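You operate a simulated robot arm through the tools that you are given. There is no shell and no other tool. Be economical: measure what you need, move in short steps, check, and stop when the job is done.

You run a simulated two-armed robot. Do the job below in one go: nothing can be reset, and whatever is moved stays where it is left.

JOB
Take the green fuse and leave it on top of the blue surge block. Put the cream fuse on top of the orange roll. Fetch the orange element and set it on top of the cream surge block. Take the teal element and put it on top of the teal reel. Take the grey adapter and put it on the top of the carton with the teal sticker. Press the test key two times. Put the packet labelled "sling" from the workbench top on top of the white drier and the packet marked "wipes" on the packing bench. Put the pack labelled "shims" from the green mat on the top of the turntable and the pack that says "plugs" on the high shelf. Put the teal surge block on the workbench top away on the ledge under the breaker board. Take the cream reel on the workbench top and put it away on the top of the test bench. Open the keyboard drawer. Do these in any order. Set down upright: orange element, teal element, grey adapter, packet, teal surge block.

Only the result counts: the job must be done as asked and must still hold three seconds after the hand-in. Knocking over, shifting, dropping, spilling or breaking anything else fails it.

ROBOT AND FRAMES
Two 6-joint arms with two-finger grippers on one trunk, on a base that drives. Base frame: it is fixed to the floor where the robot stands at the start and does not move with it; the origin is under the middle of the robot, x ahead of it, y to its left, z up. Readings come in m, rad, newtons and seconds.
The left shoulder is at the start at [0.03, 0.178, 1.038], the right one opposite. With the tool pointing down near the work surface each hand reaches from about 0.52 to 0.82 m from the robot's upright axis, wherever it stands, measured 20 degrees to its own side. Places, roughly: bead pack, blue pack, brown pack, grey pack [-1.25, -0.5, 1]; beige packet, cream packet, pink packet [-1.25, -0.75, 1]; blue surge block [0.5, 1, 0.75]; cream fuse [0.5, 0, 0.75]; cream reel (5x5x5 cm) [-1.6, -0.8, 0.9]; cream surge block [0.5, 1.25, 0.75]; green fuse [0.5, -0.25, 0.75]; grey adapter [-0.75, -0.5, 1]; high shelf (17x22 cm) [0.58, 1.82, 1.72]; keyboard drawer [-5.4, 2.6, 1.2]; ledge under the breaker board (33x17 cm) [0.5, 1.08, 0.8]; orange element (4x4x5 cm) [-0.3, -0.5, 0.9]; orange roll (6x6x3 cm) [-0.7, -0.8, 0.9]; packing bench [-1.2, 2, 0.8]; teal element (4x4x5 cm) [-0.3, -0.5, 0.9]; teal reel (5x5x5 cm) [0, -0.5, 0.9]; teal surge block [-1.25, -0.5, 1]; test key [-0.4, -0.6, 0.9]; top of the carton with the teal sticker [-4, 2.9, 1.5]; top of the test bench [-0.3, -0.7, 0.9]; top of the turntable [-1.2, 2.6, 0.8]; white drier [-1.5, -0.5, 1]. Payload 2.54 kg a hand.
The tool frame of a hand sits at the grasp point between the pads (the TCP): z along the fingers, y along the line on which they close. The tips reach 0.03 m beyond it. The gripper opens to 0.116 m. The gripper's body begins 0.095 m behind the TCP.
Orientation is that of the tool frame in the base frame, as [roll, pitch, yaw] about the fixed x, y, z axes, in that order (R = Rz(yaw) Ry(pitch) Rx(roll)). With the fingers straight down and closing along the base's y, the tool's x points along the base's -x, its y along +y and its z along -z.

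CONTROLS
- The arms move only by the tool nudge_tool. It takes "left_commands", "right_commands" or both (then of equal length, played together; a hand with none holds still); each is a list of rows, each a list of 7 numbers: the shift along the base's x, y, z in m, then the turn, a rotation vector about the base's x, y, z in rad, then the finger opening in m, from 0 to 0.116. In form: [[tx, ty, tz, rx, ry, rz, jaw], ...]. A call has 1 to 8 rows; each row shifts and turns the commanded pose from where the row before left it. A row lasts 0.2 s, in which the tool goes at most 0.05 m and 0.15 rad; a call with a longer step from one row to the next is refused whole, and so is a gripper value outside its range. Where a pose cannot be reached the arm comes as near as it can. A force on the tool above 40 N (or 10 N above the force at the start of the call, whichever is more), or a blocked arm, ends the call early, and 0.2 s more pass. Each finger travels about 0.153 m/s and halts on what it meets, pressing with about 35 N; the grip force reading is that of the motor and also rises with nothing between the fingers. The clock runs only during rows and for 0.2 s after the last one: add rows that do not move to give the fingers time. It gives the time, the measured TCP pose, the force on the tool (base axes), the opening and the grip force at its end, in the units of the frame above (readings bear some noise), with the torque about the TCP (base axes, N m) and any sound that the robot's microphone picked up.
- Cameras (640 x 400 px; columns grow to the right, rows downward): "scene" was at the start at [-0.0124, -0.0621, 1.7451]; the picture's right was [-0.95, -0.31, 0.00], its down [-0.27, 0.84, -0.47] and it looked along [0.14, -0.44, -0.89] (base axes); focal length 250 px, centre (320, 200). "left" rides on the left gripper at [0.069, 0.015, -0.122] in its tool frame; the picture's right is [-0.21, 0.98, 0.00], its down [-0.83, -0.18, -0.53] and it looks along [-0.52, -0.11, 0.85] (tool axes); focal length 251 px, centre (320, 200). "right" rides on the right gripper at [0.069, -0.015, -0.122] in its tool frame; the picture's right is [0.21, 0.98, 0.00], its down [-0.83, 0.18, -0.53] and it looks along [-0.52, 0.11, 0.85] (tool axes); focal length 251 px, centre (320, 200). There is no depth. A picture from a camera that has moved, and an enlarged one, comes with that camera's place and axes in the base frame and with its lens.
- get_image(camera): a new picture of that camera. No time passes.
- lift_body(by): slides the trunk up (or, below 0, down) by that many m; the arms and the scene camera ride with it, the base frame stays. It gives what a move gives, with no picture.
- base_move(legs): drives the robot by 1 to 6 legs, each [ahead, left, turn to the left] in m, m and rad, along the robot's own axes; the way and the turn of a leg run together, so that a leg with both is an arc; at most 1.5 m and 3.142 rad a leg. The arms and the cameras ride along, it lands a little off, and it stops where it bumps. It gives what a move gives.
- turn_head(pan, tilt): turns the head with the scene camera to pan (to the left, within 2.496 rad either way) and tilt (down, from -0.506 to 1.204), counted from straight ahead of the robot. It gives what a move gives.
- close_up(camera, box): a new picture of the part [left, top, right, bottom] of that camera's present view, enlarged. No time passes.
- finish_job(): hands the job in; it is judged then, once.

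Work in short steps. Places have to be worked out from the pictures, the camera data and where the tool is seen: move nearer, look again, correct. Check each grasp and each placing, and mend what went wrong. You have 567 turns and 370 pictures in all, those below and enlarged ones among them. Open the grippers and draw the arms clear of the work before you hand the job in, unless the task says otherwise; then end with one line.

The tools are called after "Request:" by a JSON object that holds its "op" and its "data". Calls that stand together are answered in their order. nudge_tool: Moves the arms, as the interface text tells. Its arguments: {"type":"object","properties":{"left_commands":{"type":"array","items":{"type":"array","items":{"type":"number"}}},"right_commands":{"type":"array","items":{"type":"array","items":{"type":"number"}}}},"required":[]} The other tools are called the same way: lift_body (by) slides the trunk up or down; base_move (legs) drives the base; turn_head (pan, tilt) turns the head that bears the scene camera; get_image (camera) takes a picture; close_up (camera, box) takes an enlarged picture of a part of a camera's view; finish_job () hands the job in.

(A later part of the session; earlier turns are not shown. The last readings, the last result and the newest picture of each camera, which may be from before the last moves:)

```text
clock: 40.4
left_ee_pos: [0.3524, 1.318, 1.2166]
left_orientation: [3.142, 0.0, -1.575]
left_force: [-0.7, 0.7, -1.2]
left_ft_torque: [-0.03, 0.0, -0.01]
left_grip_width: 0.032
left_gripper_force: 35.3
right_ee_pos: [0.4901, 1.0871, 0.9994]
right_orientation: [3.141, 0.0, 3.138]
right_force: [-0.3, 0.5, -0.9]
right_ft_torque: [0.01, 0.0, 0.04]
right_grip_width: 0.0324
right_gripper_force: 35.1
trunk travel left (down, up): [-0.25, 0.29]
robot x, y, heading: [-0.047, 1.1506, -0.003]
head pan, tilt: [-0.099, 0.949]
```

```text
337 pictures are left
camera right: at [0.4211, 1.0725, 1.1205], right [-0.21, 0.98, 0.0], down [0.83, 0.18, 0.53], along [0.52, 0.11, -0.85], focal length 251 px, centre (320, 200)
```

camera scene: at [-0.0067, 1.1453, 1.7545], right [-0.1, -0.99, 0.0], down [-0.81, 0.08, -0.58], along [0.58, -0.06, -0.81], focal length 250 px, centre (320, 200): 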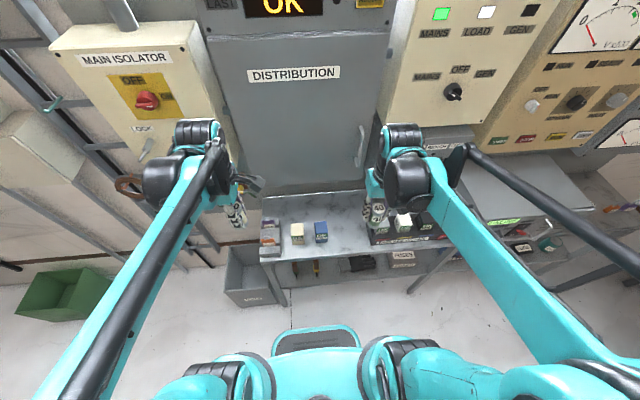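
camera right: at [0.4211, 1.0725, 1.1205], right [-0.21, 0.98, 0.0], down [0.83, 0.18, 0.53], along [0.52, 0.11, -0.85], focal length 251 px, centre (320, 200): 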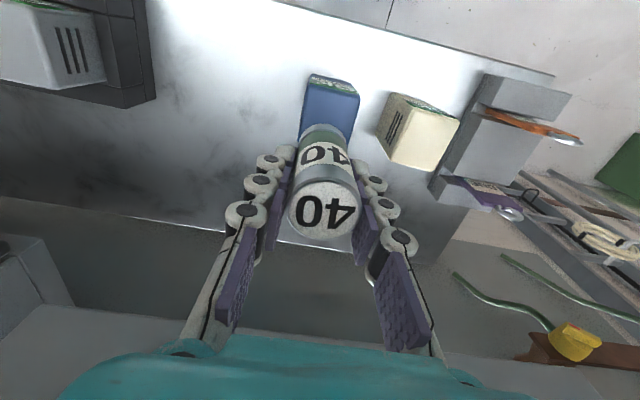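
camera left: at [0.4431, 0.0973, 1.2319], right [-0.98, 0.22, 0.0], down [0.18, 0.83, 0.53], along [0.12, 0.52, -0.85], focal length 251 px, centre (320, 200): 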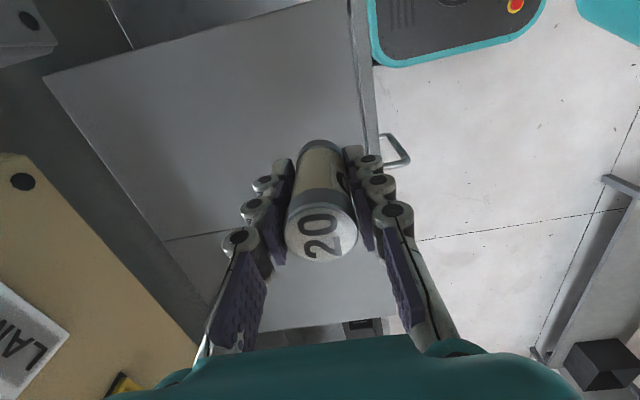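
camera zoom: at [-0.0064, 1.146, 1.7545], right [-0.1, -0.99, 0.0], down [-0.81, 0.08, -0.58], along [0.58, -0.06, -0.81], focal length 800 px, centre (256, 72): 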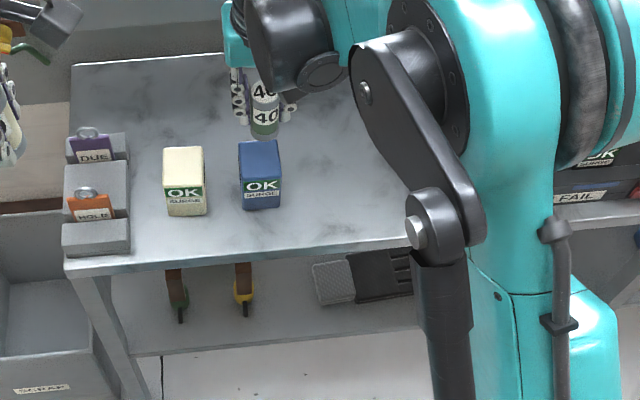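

Block centre ≈(0.482,1.092). I correct slightly and lower until contact.

Request:
{"op": "nudge_tool", "data": {"right_commands": [[-0.008, 0.005, -0.03, 0, 0, 0, 0.0], [0, 0, -0.03, 0, 0, 0, 0.0], [0, 0, -0.006, 0, 0, 0, 0.0], [0, 0, 0, 0, 0, 0, 0.0]]}}

Request:
{"op": "close_up", "data": {"camera": "scene", "box": [270, 190, 370, 250]}}

Request:
{"op": "get_image", "data": {"camera": "right"}}

```text
clock: 41.4
left_ee_pos: [0.3509, 1.3168, 1.2178]
left_orientation: [-3.141, 0.0, -1.575]
left_force: [0.8, -0.2, -1.0]
left_ft_torque: [0.01, -0.01, 0.0]
left_grip_width: 0.0322
left_gripper_force: 34.8
right_ee_pos: [0.4829, 1.0915, 0.9332]
right_orientation: [3.141, -0.002, 3.14]
right_force: [4.7, -0.2, 21.3]
right_ft_torque: [0.0, -0.01, -0.06]
right_grip_width: 0.0324
right_gripper_force: 35.3
trunk travel left (down, up): [-0.25, 0.29]
robot x, y, heading: [-0.046, 1.1566, 0.002]
head pan, tilt: [-0.099, 0.949]
```

```text
6.40 times, centred on (320, 220) of scene
camera zoom: at [-0.0075, 1.1456, 1.7547], right [-0.1, -0.99, 0.0], down [-0.81, 0.08, -0.58], along [0.58, -0.06, -0.81], focal length 1600 px, centre (320, 72)
```

zoom: 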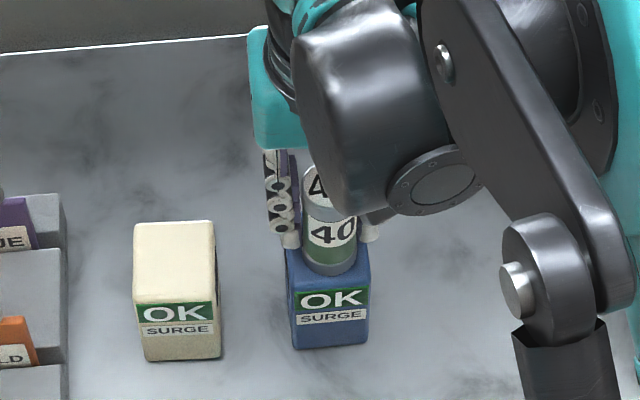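

```text
335 pictures are left
camera right: at [0.4126, 1.077, 1.0541], right [-0.21, 0.98, 0.0], down [0.83, 0.18, 0.53], along [0.52, 0.11, -0.85], focal length 251 px, centre (320, 200)
```

right: 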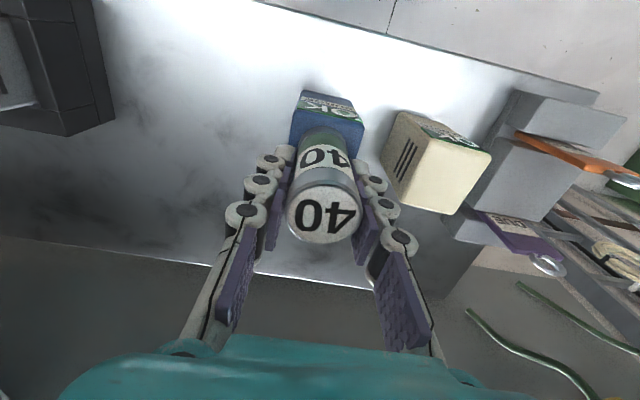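

Contact reached and the fuse is centred on the block. I ease off, open a little and rise.

Request:
{"op": "nudge_tool", "data": {"right_commands": [[0, 0, 0.003, 0, 0, 0, 0.0], [0, 0, 0, 0, 0, 0, 0.045], [0, 0, 0, 0, 0, 0, 0.055], [0, 0, 0.03, 0, 0, 0, 0.055], [0, 0, 0.04, 0, 0, 0, 0.055], [0, 0, 0.04, 0, 0, 0, 0.055], [0, 0, 0.04, 0, 0, 0, 0.055]]}}

Request:
{"op": "get_image", "data": {"camera": "right"}}

Request:
{"op": "close_up", "data": {"camera": "scene", "box": [240, 180, 440, 300]}}

```text
clock: 43.0
left_ee_pos: [0.3504, 1.3173, 1.2168]
left_orientation: [-3.14, 0.0, -1.575]
left_force: [-0.9, -0.1, -1.6]
left_ft_torque: [0.0, 0.01, 0.03]
left_grip_width: 0.0322
left_gripper_force: 34.9
right_ee_pos: [0.481, 1.0921, 1.0867]
right_orientation: [-3.141, 0.0, 3.14]
right_force: [-1.5, 0.0, 0.5]
right_ft_torque: [-0.02, -0.04, 0.02]
right_grip_width: 0.0548
right_gripper_force: 0.1
trunk travel left (down, up): [-0.25, 0.29]
robot x, y, heading: [-0.0482, 1.1521, -0.001]
head pan, tilt: [-0.099, 0.949]
```

```text
334 pictures are left
camera right: at [0.4117, 1.0779, 1.2078], right [-0.21, 0.98, 0.0], down [0.83, 0.18, 0.53], along [0.52, 0.11, -0.85], focal length 251 px, centre (320, 200)
```

right: 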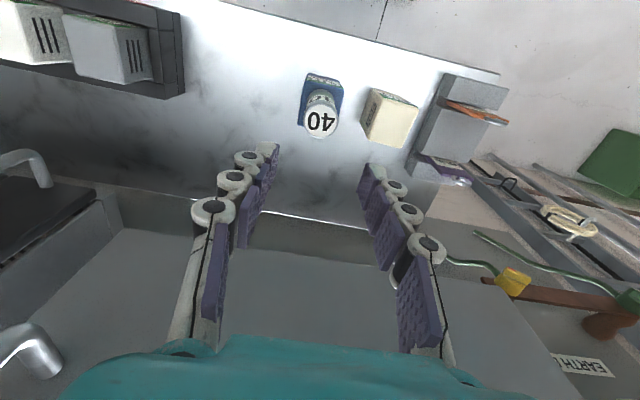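

```text
3.20 times, centred on (340, 240) of scene
camera zoom: at [-0.008, 1.1456, 1.7546], right [-0.1, -0.99, 0.0], down [-0.81, 0.08, -0.58], along [0.58, -0.06, -0.81], focal length 800 px, centre (256, 72)
```

zoom: 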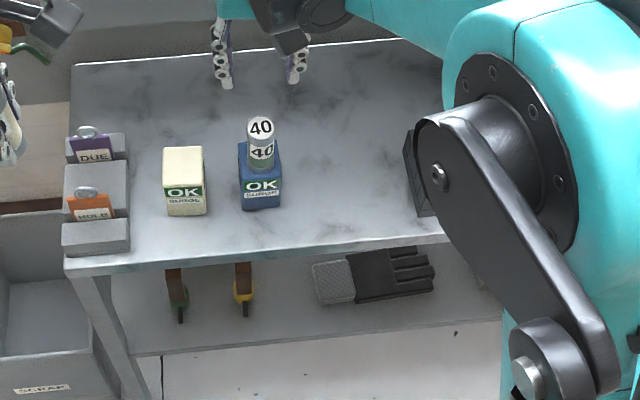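

Green fuse stands on the blue block. I retract, back off, turn right and head to the test bench with the cream fuse.

Request:
{"op": "nudge_tool", "data": {"right_commands": [[-0.02, -0.02, 0.03, 0, 0, 0, 0.08], [-0.03, -0.02, 0.03, 0, 0, 0, 0.08], [-0.03, -0.02, 0.03, 0, 0, 0, 0.08], [-0.03, -0.02, 0.03, 0, 0, 0, 0.08]]}}

Request:
{"op": "base_move", "data": {"legs": [[-0.4, 0, 0], [0, 0, -1.571], [0.85, 0, 0]]}}

Request:
{"op": "turn_head", "data": {"pan": 0.0, "tilt": 0.8}}

Request:
{"op": "get_image", "data": {"camera": "scene"}}

```text
clock: 44.0
left_ee_pos: [0.3492, 1.3177, 1.2187]
left_orientation: [-3.141, 0.0, -1.573]
left_force: [-0.6, 0.3, -1.2]
left_ft_torque: [0.0, -0.02, 0.01]
left_grip_width: 0.0322
left_gripper_force: 34.8
right_ee_pos: [0.3686, 1.0129, 1.2061]
right_orientation: [3.139, -0.001, 3.14]
right_force: [-0.6, 0.0, 0.5]
right_ft_torque: [0.01, -0.05, -0.02]
right_grip_width: 0.08
right_gripper_force: 0.0
trunk travel left (down, up): [-0.25, 0.29]
robot x, y, heading: [-0.0487, 1.1555, 0.004]
head pan, tilt: [-0.099, 0.949]
```

```text
clock: 54.3
left_ee_pos: [-0.2266, -0.0782, 1.2181]
left_orientation: [-3.141, 0.0, -3.098]
left_force: [-0.2, 0.6, -1.0]
left_ft_torque: [-0.01, -0.03, 0.0]
left_grip_width: 0.0322
left_gripper_force: 34.7
right_ee_pos: [-0.5295, -0.1119, 1.2056]
right_orientation: [3.141, -0.002, 1.615]
right_force: [1.0, 0.0, -0.1]
right_ft_torque: [0.04, -0.03, -0.02]
right_grip_width: 0.0802
right_gripper_force: 0.0
trunk travel left (down, up): [-0.25, 0.29]
robot x, y, heading: [-0.4098, 0.3138, -1.522]
head pan, tilt: [-0.099, 0.949]
```

```text
clock: 55.0
left_ee_pos: [-0.2264, -0.0776, 1.218]
left_orientation: [3.141, -0.002, -3.099]
left_force: [0.1, -0.4, -0.9]
left_ft_torque: [0.03, 0.02, 0.03]
left_grip_width: 0.032
left_gripper_force: 34.9
right_ee_pos: [-0.5302, -0.1114, 1.2043]
right_orientation: [-3.141, 0.0, 1.616]
right_force: [-0.6, 0.2, -0.3]
right_ft_torque: [-0.02, -0.03, 0.0]
right_grip_width: 0.0799
right_gripper_force: 0.1
trunk travel left (down, up): [-0.25, 0.29]
robot x, y, heading: [-0.4065, 0.3166, -1.527]
head pan, tilt: [0.0, 0.799]
```

```text
332 pictures are left
camera scene: at [-0.409, 0.2613, 1.766], right [-1.0, -0.05, 0.0], down [-0.03, 0.72, -0.7], along [0.03, -0.7, -0.72], focal length 250 px, centre (320, 200)
```

scene: 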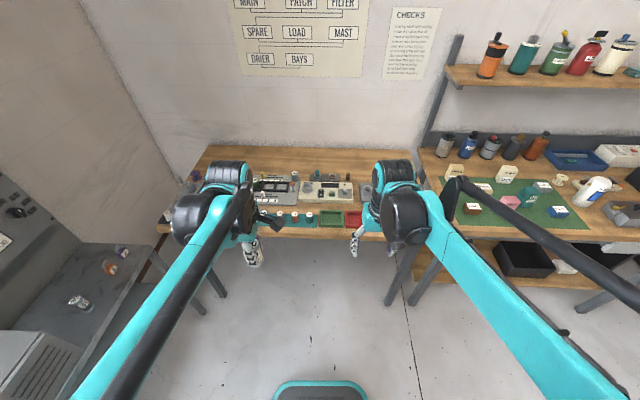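

I close in 0.25 m, squaring up the heading, and view the test bench.

Request:
{"op": "base_move", "data": {"legs": [[0.25, 0, -0.045]]}}

Request:
{"op": "get_image", "data": {"camera": "scene"}}

Request:
{"op": "get_image", "data": {"camera": "right"}}

Request:
{"op": "get_image", "data": {"camera": "left"}}

```text
clock: 56.8
left_ee_pos: [-0.2391, -0.3348, 1.2171]
left_orientation: [3.141, -0.001, 3.139]
left_force: [-0.8, -0.7, -1.9]
left_ft_torque: [0.02, 0.0, 0.02]
left_grip_width: 0.0321
left_gripper_force: 35.3
right_ee_pos: [-0.5452, -0.3553, 1.2053]
right_orientation: [3.141, 0.0, 1.571]
right_force: [-0.1, -0.3, -0.2]
right_ft_torque: [0.01, 0.04, -0.01]
right_grip_width: 0.08
right_gripper_force: 0.0
trunk travel left (down, up): [-0.25, 0.29]
robot x, y, heading: [-0.4044, 0.0643, -1.569]
head pan, tilt: [0.0, 0.799]
```

```text
331 pictures are left
camera scene: at [-0.4056, 0.0109, 1.766], right [-1.0, 0.0, 0.0], down [0.0, 0.72, -0.7], along [0.0, -0.7, -0.72], focal length 250 px, centre (320, 200)
```

scene: 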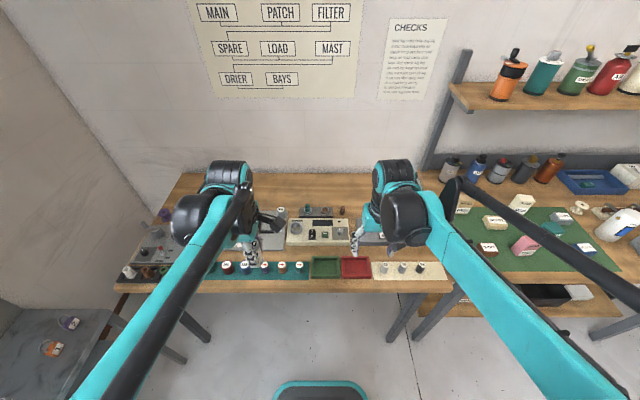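

```text
330 pictures are left
camera right: at [-0.5593, -0.2856, 1.326], right [0.98, 0.21, 0.0], down [0.18, -0.83, 0.53], along [0.11, -0.52, -0.85], focal length 251 px, centre (320, 200)
```

right: 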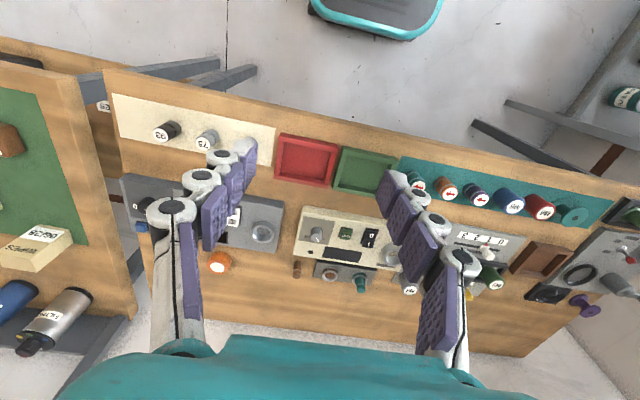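

```text
329 pictures are left
camera left: at [-0.3076, -0.3195, 1.3402], right [0.22, 0.98, 0.0], down [0.83, -0.18, 0.53], along [0.52, -0.12, -0.85], focal length 251 px, centre (320, 200)
```

left: 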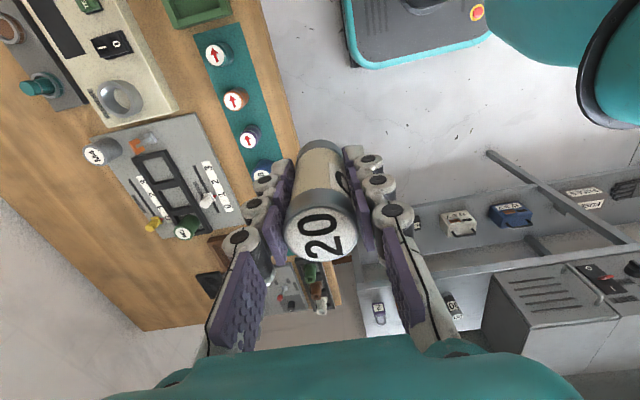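

Orange roll ≈(-0.71,-0.79); the teal reel sits at the near end of the teal mat ≈(0.01,-0.47). I turn the left hand to face forward and drive right so the left hand can reach the orange roll.

Request:
{"op": "nudge_tool", "data": {"left_commands": [[0, 0, 0, 0, 0, -0.15, 0], [0, 0, 0, 0, 0, -0.15, 0], [0, 0, 0, 0, 0, -0.15, 0], [0, 0, 0, 0, 0, -0.15, 0], [0, 0, 0, 0, 0, -0.15, 0], [0, 0, 0, 0, 0, -0.15, 0], [0, 0, 0, 0, 0, -0.15, 0], [0, 0, 0, 0, 0, -0.15, 0]]}}

Request:
{"op": "nudge_tool", "data": {"left_commands": [[0, 0, 0, 0, 0, -0.15, 0], [0, 0, 0, 0, 0, -0.15, 0], [0, 0, 0, 0, 0, -0.07, 0]]}}

Request:
{"op": "base_move", "data": {"legs": [[0.1, -0.42, 0]]}}

Request:
{"op": "get_image", "data": {"camera": "scene"}}

Request:
{"op": "get_image", "data": {"camera": "left"}}

```text
clock: 58.6
left_ee_pos: [-0.2392, -0.3345, 1.2175]
left_orientation: [3.141, 0.0, 1.936]
left_force: [0.2, 1.0, -0.4]
left_ft_torque: [0.01, 0.03, -0.03]
left_grip_width: 0.0323
left_gripper_force: 34.7
right_ee_pos: [-0.5436, -0.3541, 1.2048]
right_orientation: [-3.141, 0.0, 1.571]
right_force: [0.2, -0.4, -0.1]
right_ft_torque: [-0.03, -0.01, 0.0]
right_grip_width: 0.0802
right_gripper_force: 0.1
trunk travel left (down, up): [-0.25, 0.29]
robot x, y, heading: [-0.4052, 0.0652, -1.577]
head pan, tilt: [0.0, 0.799]
```

```text
clock: 59.4
left_ee_pos: [-0.2388, -0.334, 1.2175]
left_orientation: [-3.142, 0.001, 1.568]
left_force: [0.8, -0.1, -1.2]
left_ft_torque: [-0.02, -0.01, -0.03]
left_grip_width: 0.0322
left_gripper_force: 35.1
right_ee_pos: [-0.5432, -0.3543, 1.2057]
right_orientation: [3.14, 0.0, 1.571]
right_force: [0.2, 0.8, -0.9]
right_ft_torque: [-0.04, -0.04, -0.03]
right_grip_width: 0.0799
right_gripper_force: 0.1
trunk travel left (down, up): [-0.25, 0.29]
robot x, y, heading: [-0.4028, 0.0632, -1.575]
head pan, tilt: [0.0, 0.799]
```

```text
clock: 62.1
left_ee_pos: [-0.6644, -0.4341, 1.2174]
left_orientation: [3.141, 0.0, 1.563]
left_force: [-0.6, -0.2, -1.3]
left_ft_torque: [0.0, -0.03, -0.03]
left_grip_width: 0.0321
left_gripper_force: 34.7
right_ee_pos: [-0.9683, -0.451, 1.2053]
right_orientation: [3.141, 0.0, 1.561]
right_force: [0.3, 0.1, -0.8]
right_ft_torque: [-0.03, 0.0, 0.0]
right_grip_width: 0.08
right_gripper_force: 0.1
trunk travel left (down, up): [-0.25, 0.29]
robot x, y, heading: [-0.8234, -0.0336, -1.58]
head pan, tilt: [0.0, 0.799]
```

```text
328 pictures are left
camera scene: at [-0.8269, -0.0866, 1.766], right [-1.0, 0.01, 0.0], down [0.01, 0.72, -0.7], along [-0.01, -0.7, -0.72], focal length 250 px, centre (320, 200)
```

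scene: 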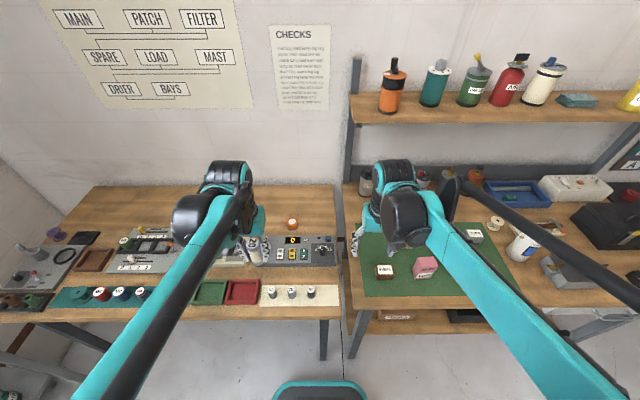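

```text
327 pictures are left
camera left: at [-0.6469, -0.365, 1.3407], right [0.97, -0.22, 0.0], down [-0.19, -0.82, 0.53], along [-0.12, -0.52, -0.85], focal length 251 px, centre (320, 200)
```

left: 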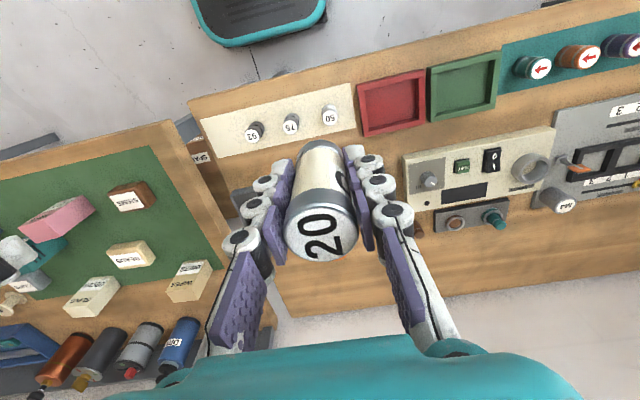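

Orange roll estimate (-0.71,-0.80,0.88). I move the left hand beside it for a closer look.

Request:
{"op": "nudge_tool", "data": {"left_commands": [[0.011, -0.044, -0.015, 0, 0, 0, 0], [0.011, -0.044, -0.015, 0, 0, 0, 0], [0.011, -0.044, -0.015, 0, 0, 0, 0], [0.011, -0.044, -0.015, 0, 0, 0, 0], [0.011, -0.044, -0.015, 0, 0, 0, 0], [0.011, -0.044, -0.015, 0, 0, 0, 0], [0, 0, 0, 0, 0, 0, 0]]}}

Request:
{"op": "get_image", "data": {"camera": "left"}}

Request:
{"op": "get_image", "data": {"camera": "scene"}}

```text
clock: 63.7
left_ee_pos: [-0.5964, -0.6965, 1.1311]
left_orientation: [-3.141, 0.004, 1.56]
left_force: [-0.1, -0.7, -0.8]
left_ft_torque: [-0.06, 0.0, -0.01]
left_grip_width: 0.0317
left_gripper_force: 35.2
right_ee_pos: [-0.9689, -0.4498, 1.2075]
right_orientation: [3.141, 0.003, 1.562]
right_force: [0.0, 0.3, 0.6]
right_ft_torque: [-0.03, -0.02, 0.01]
right_grip_width: 0.0799
right_gripper_force: 0.0
trunk travel left (down, up): [-0.25, 0.29]
robot x, y, heading: [-0.8239, -0.0338, -1.583]
head pan, tilt: [0.0, 0.799]
```

```text
326 pictures are left
camera left: at [-0.5804, -0.6275, 1.2548], right [0.97, -0.22, 0.0], down [-0.19, -0.82, 0.53], along [-0.12, -0.52, -0.84], focal length 251 px, centre (320, 200)
```

left: 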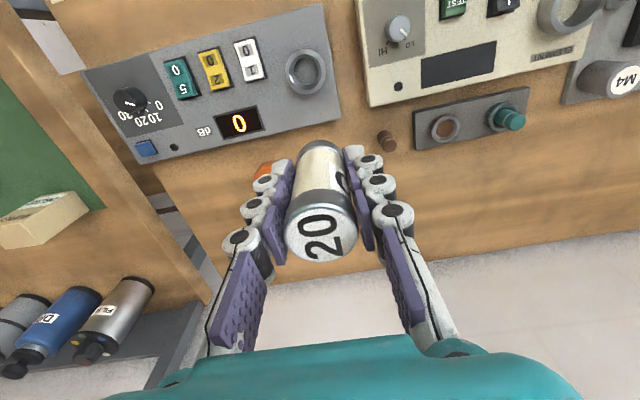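

```text
325 pictures are left
camera scene: at [-0.8265, -0.0842, 1.7662], right [-1.0, 0.01, 0.0], down [0.01, 0.72, -0.7], along [-0.01, -0.7, -0.72], focal length 250 px, centre (320, 200)
```

scene: 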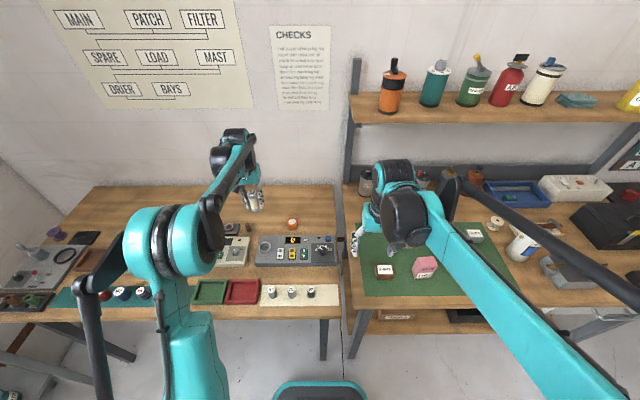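

The roll is just behind the left finger; I shift 6 cm left of it.

Request:
{"op": "nudge_tool", "data": {"left_commands": [[0.03, 0.02, 0, 0, 0, 0, 0], [0.03, 0.02, 0, 0, 0, 0, 0], [0, 0, 0, 0, 0, 0, 0]]}}

Request:
{"op": "get_image", "data": {"camera": "left"}}

Request:
{"op": "close_up", "data": {"camera": "scene", "box": [240, 170, 340, 270]}}

```text
clock: 64.5
left_ee_pos: [-0.5365, -0.658, 1.1279]
left_orientation: [3.141, 0.0, 1.558]
left_force: [0.1, -0.6, -2.4]
left_ft_torque: [0.01, -0.02, -0.03]
left_grip_width: 0.032
left_gripper_force: 34.7
right_ee_pos: [-0.9684, -0.4521, 1.2055]
right_orientation: [-3.142, 0.0, 1.561]
right_force: [0.4, -0.4, 0.2]
right_ft_torque: [0.03, -0.03, -0.01]
right_grip_width: 0.08
right_gripper_force: 0.1
trunk travel left (down, up): [-0.25, 0.29]
robot x, y, heading: [-0.822, -0.0369, -1.579]
head pan, tilt: [0.0, 0.799]
```

```text
324 pictures are left
camera left: at [-0.5198, -0.59, 1.2517], right [0.97, -0.22, 0.0], down [-0.19, -0.82, 0.53], along [-0.12, -0.52, -0.85], focal length 251 px, centre (320, 200)
```

left: 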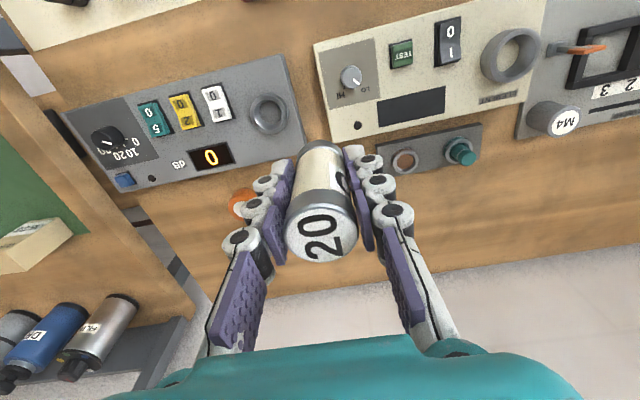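

```text
4.00 times, centred on (290, 220) of scene
camera zoom: at [-0.8266, -0.0872, 1.766], right [-1.0, 0.01, 0.0], down [0.01, 0.72, -0.7], along [-0.01, -0.7, -0.72], focal length 1000 px, centre (440, 120)
```

zoom: 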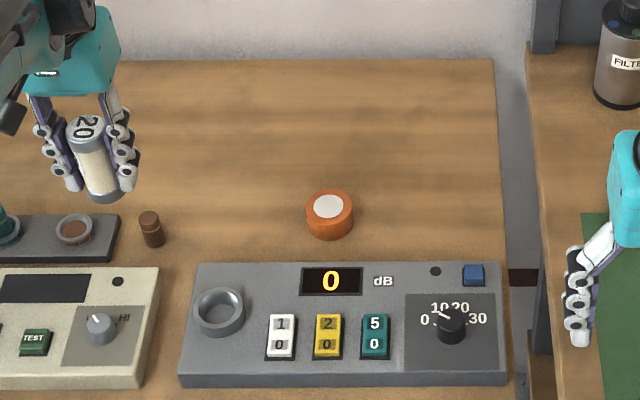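

Roll ≈(-0.708,-0.815,0.86). I edge the base ahead 6 cm for reach, then move the fuse above the roll.

Request:
{"op": "base_move", "data": {"legs": [[0.06, 0.05, 0]]}}

Request:
{"op": "nudge_tool", "data": {"left_commands": [[-0.04, -0.018, -0.02, 0, 0, 0, 0], [-0.04, -0.018, -0.02, 0, 0, 0, 0], [-0.04, -0.018, -0.02, 0, 0, 0, 0], [-0.04, -0.018, -0.02, 0, 0, 0, 0], [-0.04, -0.018, -0.01, 0, 0, 0, 0], [0, 0, 0, 0, 0, 0, 0]]}}

Request:
{"op": "close_up", "data": {"camera": "scene", "box": [240, 170, 340, 270]}}

Request:
{"op": "get_image", "data": {"camera": "left"}}

```text
clock: 65.5
left_ee_pos: [-0.4864, -0.7208, 1.1285]
left_orientation: [-3.141, -0.001, 1.56]
left_force: [-0.1, -1.3, -1.0]
left_ft_torque: [0.03, 0.05, 0.01]
left_grip_width: 0.0323
left_gripper_force: 35.3
right_ee_pos: [-0.9188, -0.5123, 1.2056]
right_orientation: [-3.14, 0.0, 1.56]
right_force: [0.0, -0.6, -1.0]
right_ft_torque: [0.04, 0.02, -0.04]
right_grip_width: 0.0802
right_gripper_force: 0.0
trunk travel left (down, up): [-0.25, 0.29]
robot x, y, heading: [-0.7741, -0.0925, -1.586]
head pan, tilt: [0.0, 0.799]
```

```text
clock: 66.9
left_ee_pos: [-0.6868, -0.8103, 1.0396]
left_orientation: [3.141, 0.0, 1.562]
left_force: [-0.2, -0.7, 0.1]
left_ft_torque: [0.02, 0.0, 0.0]
left_grip_width: 0.0324
left_gripper_force: 35.0
right_ee_pos: [-0.9188, -0.5115, 1.2056]
right_orientation: [-3.14, 0.0, 1.56]
right_force: [1.2, -0.1, -0.8]
right_ft_torque: [0.0, 0.03, 0.01]
right_grip_width: 0.0799
right_gripper_force: 0.1
trunk travel left (down, up): [-0.25, 0.29]
robot x, y, heading: [-0.7743, -0.0921, -1.581]
head pan, tilt: [0.0, 0.799]
```

```text
4.00 times, centred on (290, 220) of scene
camera zoom: at [-0.776, -0.1459, 1.7661], right [-1.0, 0.01, 0.0], down [0.01, 0.72, -0.7], along [-0.01, -0.7, -0.72], focal length 1000 px, centre (440, 120)
```

zoom: 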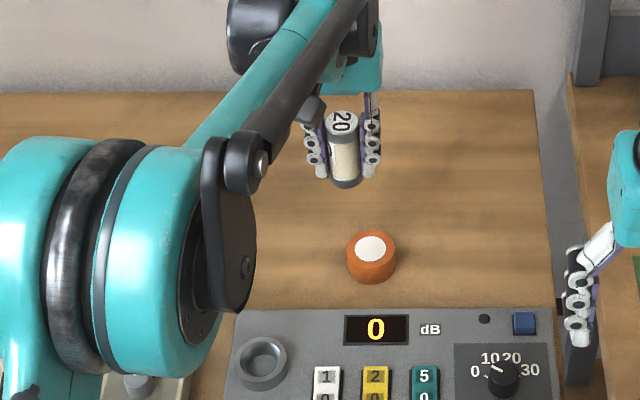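

```text
321 pictures are left
camera left: at [-0.6706, -0.7398, 1.1631], right [0.97, -0.22, 0.0], down [-0.19, -0.82, 0.53], along [-0.12, -0.52, -0.85], focal length 251 px, centre (320, 200)
```

left: 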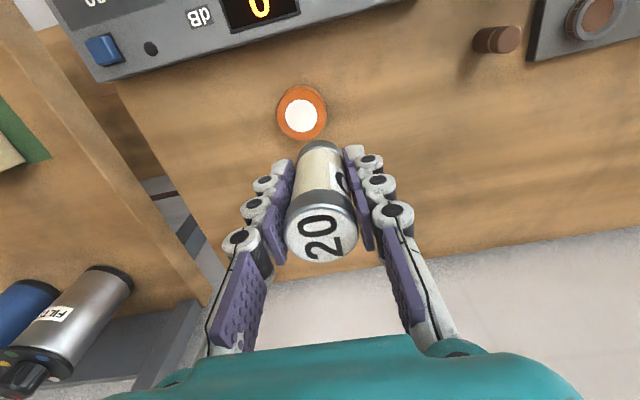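

Refined roll top ≈(-0.707,-0.798,0.895). I shift over it and lower until contact.

Request:
{"op": "nudge_tool", "data": {"left_commands": [[-0.02, 0.012, -0.025, 0, 0, 0, 0], [0, 0, -0.03, 0, 0, 0, 0], [0, 0, -0.02, 0, 0, 0, 0], [0, 0, 0, 0, 0, 0, 0]]}}

Request:
{"op": "close_up", "data": {"camera": "scene", "box": [270, 190, 350, 270]}}

Request:
{"op": "get_image", "data": {"camera": "left"}}

```text
clock: 67.9
left_ee_pos: [-0.7065, -0.7967, 0.9656]
left_orientation: [3.141, -0.001, 1.561]
left_force: [0.3, -0.6, -1.2]
left_ft_torque: [0.03, 0.01, -0.01]
left_grip_width: 0.0321
left_gripper_force: 35.0
right_ee_pos: [-0.9192, -0.5106, 1.2054]
right_orientation: [3.141, -0.001, 1.56]
right_force: [-0.7, 0.0, 0.1]
right_ft_torque: [0.0, 0.01, 0.0]
right_grip_width: 0.0801
right_gripper_force: 0.0
trunk travel left (down, up): [-0.25, 0.29]
robot x, y, heading: [-0.7786, -0.0947, -1.585]
head pan, tilt: [0.0, 0.799]
```

```text
5.00 times, centred on (310, 230) of scene
camera zoom: at [-0.7768, -0.1465, 1.7661], right [-1.0, 0.01, 0.0], down [0.01, 0.72, -0.7], along [-0.01, -0.7, -0.72], focal length 1250 px, centre (370, 50)
```

zoom: 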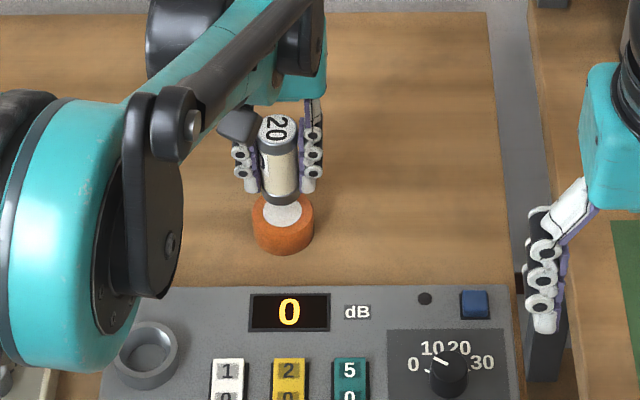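

```text
319 pictures are left
camera left: at [-0.6903, -0.7274, 1.0877], right [0.97, -0.23, 0.0], down [-0.19, -0.82, 0.53], along [-0.12, -0.52, -0.85], focal length 251 px, centre (320, 200)
```

left: 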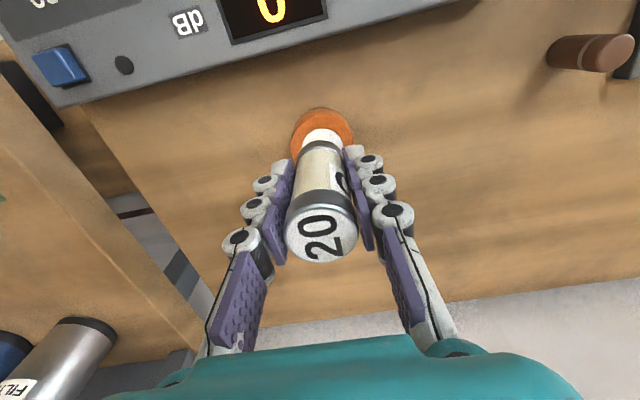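

Aligned. I lower in small steps until contact.

Request:
{"op": "nudge_tool", "data": {"left_commands": [[-0.003, 0, -0.01, 0, 0, 0, 0], [0, 0, -0.008, 0, 0, 0, 0], [0, 0, -0.005, 0, 0, 0, 0], [0, 0, 0, 0, 0, 0, 0]]}}

Request:
{"op": "close_up", "data": {"camera": "scene", "box": [270, 190, 350, 270]}}

```text
clock: 68.9
left_ee_pos: [-0.7104, -0.7974, 0.9417]
left_orientation: [3.141, 0.001, 1.561]
left_force: [0.3, 0.3, -1.7]
left_ft_torque: [0.03, -0.03, 0.0]
left_grip_width: 0.0319
left_gripper_force: 35.0
right_ee_pos: [-0.9187, -0.5101, 1.2057]
right_orientation: [-3.141, -0.002, 1.56]
right_force: [-0.3, 0.4, 0.5]
right_ft_torque: [0.05, 0.01, 0.0]
right_grip_width: 0.0801
right_gripper_force: 0.0
trunk travel left (down, up): [-0.25, 0.29]
robot x, y, heading: [-0.7742, -0.0939, -1.581]
head pan, tilt: [0.0, 0.799]
```

```text
5.00 times, centred on (310, 230) of scene
camera zoom: at [-0.7771, -0.1465, 1.7661], right [-1.0, 0.01, 0.0], down [0.01, 0.72, -0.7], along [-0.01, -0.7, -0.72], focal length 1250 px, centre (370, 50)
```

zoom: 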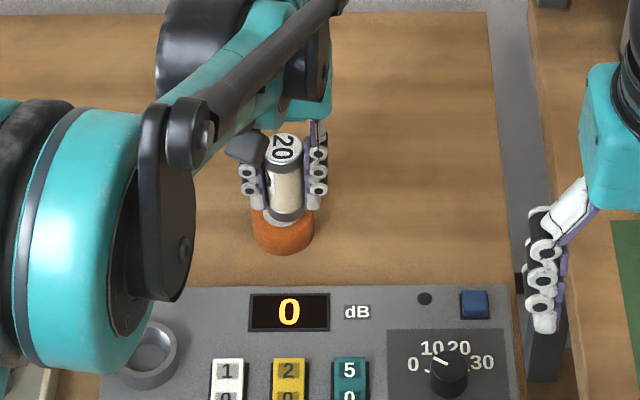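

Nearly there; a few more millimetres.

Request:
{"op": "nudge_tool", "data": {"left_commands": [[0.001, -0.002, -0.004, 0, 0, 0, 0], [0, 0, -0.004, 0, 0, 0, 0], [0, 0, 0, 0, 0, 0, 0]]}}

Request:
{"op": "nudge_tool", "data": {"left_commands": [[0, 0, -0.004, 0, 0, 0, 0], [0, 0, 0, 0, 0, 0, 0]]}}

Request:
{"op": "close_up", "data": {"camera": "scene", "box": [270, 190, 350, 270]}}

```text
clock: 69.7
left_ee_pos: [-0.7095, -0.8006, 0.9322]
left_orientation: [-3.141, 0.001, 1.562]
left_force: [-0.3, -0.7, -2.1]
left_ft_torque: [0.0, 0.03, 0.02]
left_grip_width: 0.0322
left_gripper_force: 35.2
right_ee_pos: [-0.9201, -0.5107, 1.2054]
right_orientation: [3.141, 0.0, 1.562]
right_force: [-0.2, 0.8, -0.4]
right_ft_torque: [0.01, 0.03, -0.02]
right_grip_width: 0.0798
right_gripper_force: 0.0
trunk travel left (down, up): [-0.25, 0.29]
robot x, y, heading: [-0.7705, -0.0961, -1.584]
head pan, tilt: [0.0, 0.799]
```

```text
clock: 70.3
left_ee_pos: [-0.71, -0.7985, 0.9301]
left_orientation: [-3.141, 0.001, 1.561]
left_force: [1.6, -5.4, 23.5]
left_ft_torque: [-0.27, -0.04, 0.01]
left_grip_width: 0.0322
left_gripper_force: 35.0
right_ee_pos: [-0.9194, -0.5096, 1.2067]
right_orientation: [-3.14, 0.002, 1.56]
right_force: [1.1, 0.1, -0.4]
right_ft_torque: [0.0, -0.01, 0.0]
right_grip_width: 0.0799
right_gripper_force: 0.1
trunk travel left (down, up): [-0.25, 0.29]
robot x, y, heading: [-0.7721, -0.0952, -1.58]
head pan, tilt: [0.0, 0.799]
```

```text
5.00 times, centred on (310, 230) of scene
camera zoom: at [-0.7772, -0.144, 1.7663], right [-1.0, 0.01, 0.0], down [0.01, 0.72, -0.7], along [-0.01, -0.7, -0.72], focal length 1250 px, centre (370, 50)
```

zoom: 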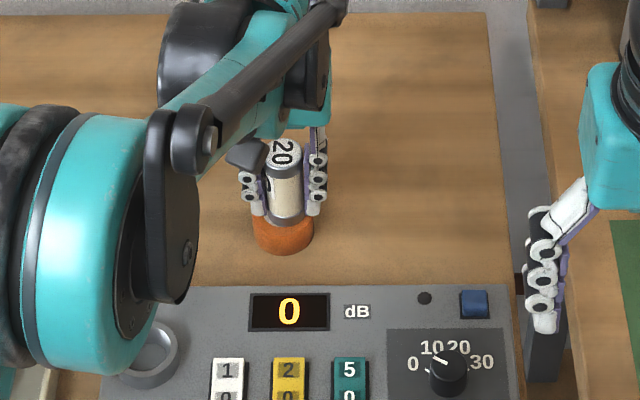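

Contact with the roll, centred. I ease off, open, and rise.

Request:
{"op": "nudge_tool", "data": {"left_commands": [[0, 0, 0.003, 0, 0, 0, 0.0], [0, 0, 0, 0, 0, 0, 0.045], [0, 0, 0, 0, 0, 0, 0.06], [0, 0, 0.03, 0, 0, 0, 0.06], [0, 0, 0.04, 0, 0, 0, 0.06], [0, 0, 0.045, 0, 0, 0, 0.06], [0, 0, 0.045, 0, 0, 0, 0.06], [0, 0, 0.04, 0, 0, 0, 0.06]]}}

Request:
{"op": "close_up", "data": {"camera": "scene", "box": [240, 170, 340, 270]}}

Request:
{"op": "get_image", "data": {"camera": "left"}}

```text
clock: 72.1
left_ee_pos: [-0.7097, -0.7999, 1.1321]
left_orientation: [3.141, -0.001, 1.562]
left_force: [0.7, 0.4, 0.3]
left_ft_torque: [-0.04, 0.03, -0.01]
left_grip_width: 0.06
left_gripper_force: 0.1
right_ee_pos: [-0.9187, -0.5111, 1.2051]
right_orientation: [3.141, 0.0, 1.562]
right_force: [-0.7, -1.0, 0.4]
right_ft_torque: [0.02, -0.01, 0.0]
right_grip_width: 0.0799
right_gripper_force: 0.0
trunk travel left (down, up): [-0.25, 0.29]
robot x, y, heading: [-0.7766, -0.0965, -1.58]
head pan, tilt: [0.0, 0.799]
```

```text
4.00 times, centred on (290, 220) of scene
camera zoom: at [-0.7772, -0.1455, 1.7661], right [-1.0, 0.01, 0.0], down [0.01, 0.72, -0.7], along [-0.01, -0.7, -0.72], focal length 1000 px, centre (440, 120)
```

zoom: 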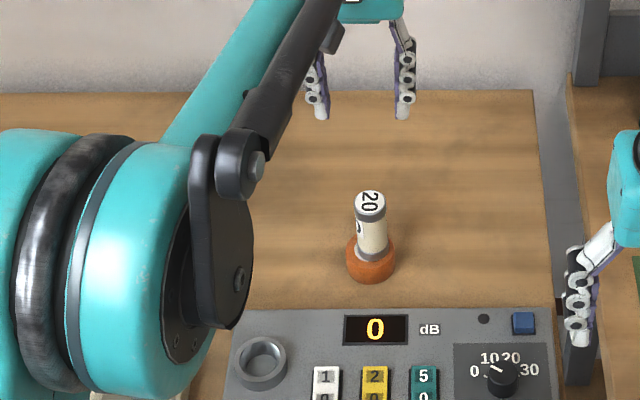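

```text
315 pictures are left
camera left: at [-0.6936, -0.7299, 1.2547], right [0.97, -0.23, 0.0], down [-0.19, -0.82, 0.53], along [-0.12, -0.52, -0.85], focal length 251 px, centre (320, 200)
```

left: 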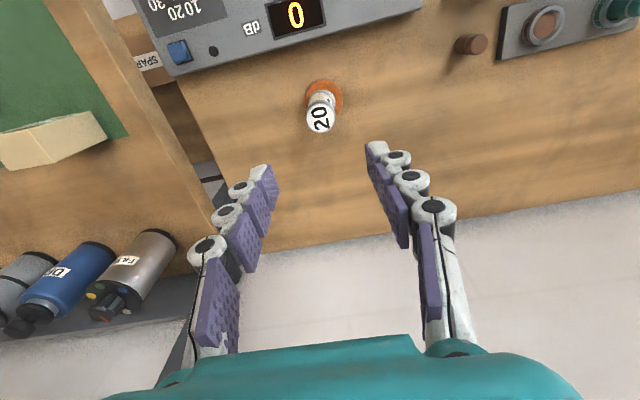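

The cream fuse is on the orange roll. Next the test key (green TEST at about (-0.431,-0.627,0.90)): I close the left gripper and move above it.

Request:
{"op": "nudge_tool", "data": {"left_commands": [[0.038, 0.024, 0.0, 0, 0, 0, 0.03], [0.038, 0.024, 0.0, 0, 0, 0, 0], [0.038, 0.024, 0.0, 0, 0, 0, 0], [0.038, 0.024, 0.0, 0, 0, 0, 0], [0.038, 0.024, 0.0, 0, 0, 0, 0], [0.038, 0.024, 0.0, 0, 0, 0, 0], [0.038, 0.024, 0.0, 0, 0, 0, 0], [0.012, 0.0, -0.04, 0, 0, 0, 0]]}}

Request:
{"op": "get_image", "data": {"camera": "left"}}

Request:
{"op": "get_image", "data": {"camera": "right"}}

```text
clock: 73.9
left_ee_pos: [-0.4327, -0.6328, 1.0904]
left_orientation: [-3.141, -0.001, 1.562]
left_force: [1.0, -0.3, 0.4]
left_ft_torque: [0.02, 0.03, -0.02]
left_grip_width: 0.0
left_gripper_force: 28.9
right_ee_pos: [-0.9191, -0.5133, 1.2054]
right_orientation: [-3.142, -0.002, 1.559]
right_force: [-1.0, -0.1, -0.1]
right_ft_torque: [0.02, 0.02, 0.0]
right_grip_width: 0.0801
right_gripper_force: 0.1
trunk travel left (down, up): [-0.25, 0.29]
robot x, y, heading: [-0.7731, -0.0935, -1.58]
head pan, tilt: [0.0, 0.799]
```

```text
314 pictures are left
camera left: at [-0.4157, -0.5629, 1.2133], right [0.97, -0.23, 0.0], down [-0.19, -0.82, 0.53], along [-0.12, -0.52, -0.85], focal length 251 px, centre (320, 200)
```

left: 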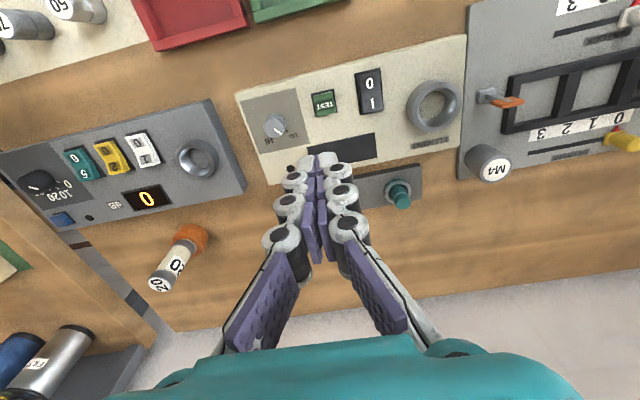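

```text
313 pictures are left
camera right: at [-0.9333, -0.4438, 1.3257], right [0.98, 0.2, 0.0], down [0.17, -0.83, 0.53], along [0.11, -0.52, -0.85], focal length 251 px, centre (320, 200)
```

right: 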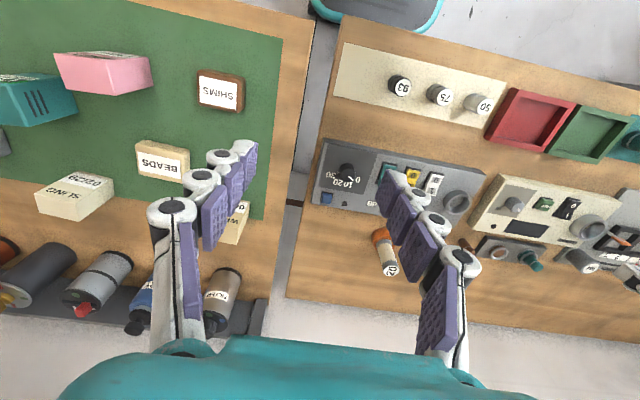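

TEST button ≈(-0.425,-0.626,0.90). I shift and lower part way to verify.

Request:
{"op": "nudge_tool", "data": {"left_commands": [[0.007, 0.007, -0.03, 0, 0, 0, 0], [0, 0, -0.04, 0, 0, 0, 0], [0, 0, -0.04, 0, 0, 0, 0], [0, 0, 0, 0, 0, 0, 0]]}}

Request:
{"op": "get_image", "data": {"camera": "left"}}

```text
clock: 74.9
left_ee_pos: [-0.4255, -0.6234, 0.9833]
left_orientation: [3.141, 0.001, 1.562]
left_force: [0.4, 1.1, -1.0]
left_ft_torque: [0.0, -0.01, 0.02]
left_grip_width: 0.0
left_gripper_force: 28.4
right_ee_pos: [-0.9183, -0.5103, 1.2054]
right_orientation: [3.14, 0.0, 1.561]
right_force: [0.1, 0.2, 0.2]
right_ft_torque: [0.0, 0.0, 0.04]
right_grip_width: 0.08
right_gripper_force: 0.0
trunk travel left (down, up): [-0.25, 0.29]
robot x, y, heading: [-0.7724, -0.0909, -1.581]
head pan, tilt: [0.0, 0.799]
```

```text
312 pictures are left
camera left: at [-0.4081, -0.5535, 1.1065], right [0.97, -0.23, 0.0], down [-0.19, -0.82, 0.53], along [-0.12, -0.52, -0.85], focal length 251 px, centre (320, 200)
```

left: 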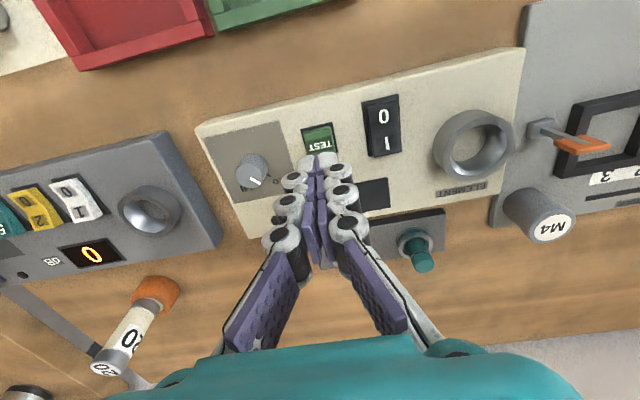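

Well aligned. I lower in small steps watching the force and sound.

Request:
{"op": "nudge_tool", "data": {"left_commands": [[0.002, 0.001, -0.03, 0, 0, 0, 0], [0, 0, -0.01, 0, 0, 0, 0], [0, 0, -0.005, 0, 0, 0, 0]]}}

Request:
{"op": "get_image", "data": {"camera": "left"}}

```text
clock: 75.7
left_ee_pos: [-0.4229, -0.6254, 0.937]
left_orientation: [3.14, -0.001, 1.558]
left_force: [0.3, -1.1, -0.9]
left_ft_torque: [0.02, -0.01, 0.01]
left_grip_width: 0.0
left_gripper_force: 28.4
right_ee_pos: [-0.9181, -0.5111, 1.2044]
right_orientation: [-3.141, -0.001, 1.562]
right_force: [0.6, 0.1, -0.2]
right_ft_torque: [0.0, -0.01, -0.01]
right_grip_width: 0.0798
right_gripper_force: 0.0
trunk travel left (down, up): [-0.25, 0.29]
robot x, y, heading: [-0.7747, -0.0966, -1.582]
head pan, tilt: [0.0, 0.799]
```

```text
311 pictures are left
camera left: at [-0.4054, -0.5549, 1.0606], right [0.97, -0.23, 0.0], down [-0.19, -0.82, 0.53], along [-0.12, -0.52, -0.85], focal length 251 px, centre (320, 200)
```

left: 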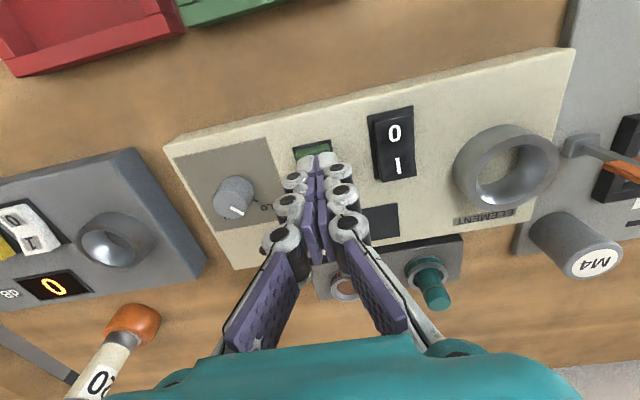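

Request:
{"op": "nudge_tool", "data": {"left_commands": [[0, 0.002, -0.004, 0, 0, 0, 0], [0, 0, -0.004, 0, 0, 0, 0], [0, 0, 0, 0, 0, 0, 0]]}}

Request:
{"op": "nudge_tool", "data": {"left_commands": [[0, 0, -0.004, 0, 0, 0, 0], [0, 0, 0, 0, 0, 0, 0]]}}

```text
clock: 76.5
left_ee_pos: [-0.4233, -0.6214, 0.9297]
left_orientation: [3.141, 0.001, 1.56]
left_force: [0.4, 0.5, 0.3]
left_ft_torque: [0.01, 0.0, -0.03]
left_grip_width: 0.0001
left_gripper_force: 28.7
right_ee_pos: [-0.9206, -0.5114, 1.2051]
right_orientation: [3.142, 0.0, 1.561]
right_force: [0.1, -0.9, 0.1]
right_ft_torque: [0.04, -0.01, 0.02]
right_grip_width: 0.0801
right_gripper_force: 0.0
trunk travel left (down, up): [-0.25, 0.29]
robot x, y, heading: [-0.774, -0.0916, -1.582]
head pan, tilt: [0.0, 0.799]
```

```text
clock: 77.1
left_ee_pos: [-0.4234, -0.6219, 0.9257]
left_orientation: [-3.141, -0.001, 1.561]
left_force: [0.2, 0.0, 0.4]
left_ft_torque: [0.0, -0.02, -0.05]
left_grip_width: 0.0061
left_gripper_force: 28.5
right_ee_pos: [-0.9196, -0.5107, 1.205]
right_orientation: [-3.14, 0.0, 1.561]
right_force: [-0.3, 1.1, -1.0]
right_ft_torque: [0.01, 0.0, 0.01]
right_grip_width: 0.0799
right_gripper_force: 0.1
trunk travel left (down, up): [-0.25, 0.29]
robot x, y, heading: [-0.7743, -0.099, -1.582]
head pan, tilt: [0.0, 0.799]
heard: click
```

A click: first press. I lift to release, then press again.

Request:
{"op": "nudge_tool", "data": {"left_commands": [[0, 0, 0.02, 0, 0, 0, 0], [0, 0, 0, 0, 0, 0, 0], [0, 0, 0, 0, 0, 0, 0]]}}

Request:
{"op": "close_up", "data": {"camera": "left", "box": [240, 100, 440, 220]}}

Request:
{"op": "nudge_tool", "data": {"left_commands": [[0, 0, -0.014, 0, 0, 0, 0], [0, 0, -0.003, 0, 0, 0, 0], [0, 0, -0.003, 0, 0, 0, 0], [0, 0, 0, 0, 0, 0, 0]]}}

```text
clock: 77.9
left_ee_pos: [-0.4229, -0.6219, 0.9467]
left_orientation: [3.141, 0.0, 1.561]
left_force: [-1.3, 0.6, 0.4]
left_ft_torque: [0.0, -0.02, -0.01]
left_grip_width: 0.0002
left_gripper_force: 28.4
right_ee_pos: [-0.9181, -0.5113, 1.2059]
right_orientation: [-3.141, 0.0, 1.56]
right_force: [-0.3, -0.3, 0.8]
right_ft_torque: [0.01, -0.01, 0.01]
right_grip_width: 0.0799
right_gripper_force: 0.3
trunk travel left (down, up): [-0.25, 0.29]
robot x, y, heading: [-0.7733, -0.0929, -1.583]
head pan, tilt: [0.0, 0.799]
```

```text
3.20 times, centred on (340, 160) of left
camera zoom: at [-0.4065, -0.5526, 1.0684], right [0.97, -0.23, 0.0], down [-0.19, -0.82, 0.53], along [-0.12, -0.52, -0.85], focal length 805 px, centre (256, 328)
```

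zoom: 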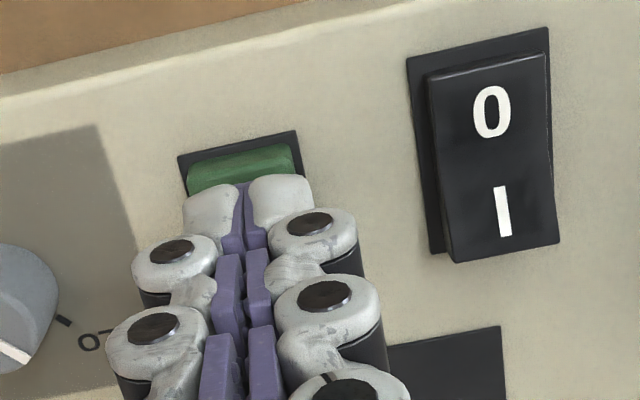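

```text
clock: 78.9
left_ee_pos: [-0.4223, -0.622, 0.9254]
left_orientation: [-3.14, 0.0, 1.561]
left_force: [-0.5, 0.5, 1.9]
left_ft_torque: [0.0, 0.03, 0.01]
left_grip_width: 0.0061
left_gripper_force: 28.6
right_ee_pos: [-0.9198, -0.5111, 1.2047]
right_orientation: [3.141, 0.0, 1.562]
right_force: [-0.6, -0.4, 0.0]
right_ft_torque: [0.01, 0.01, -0.04]
right_grip_width: 0.0799
right_gripper_force: 0.1
trunk travel left (down, up): [-0.25, 0.29]
robot x, y, heading: [-0.7736, -0.0937, -1.579]
head pan, tilt: [0.0, 0.799]
heard: click
```

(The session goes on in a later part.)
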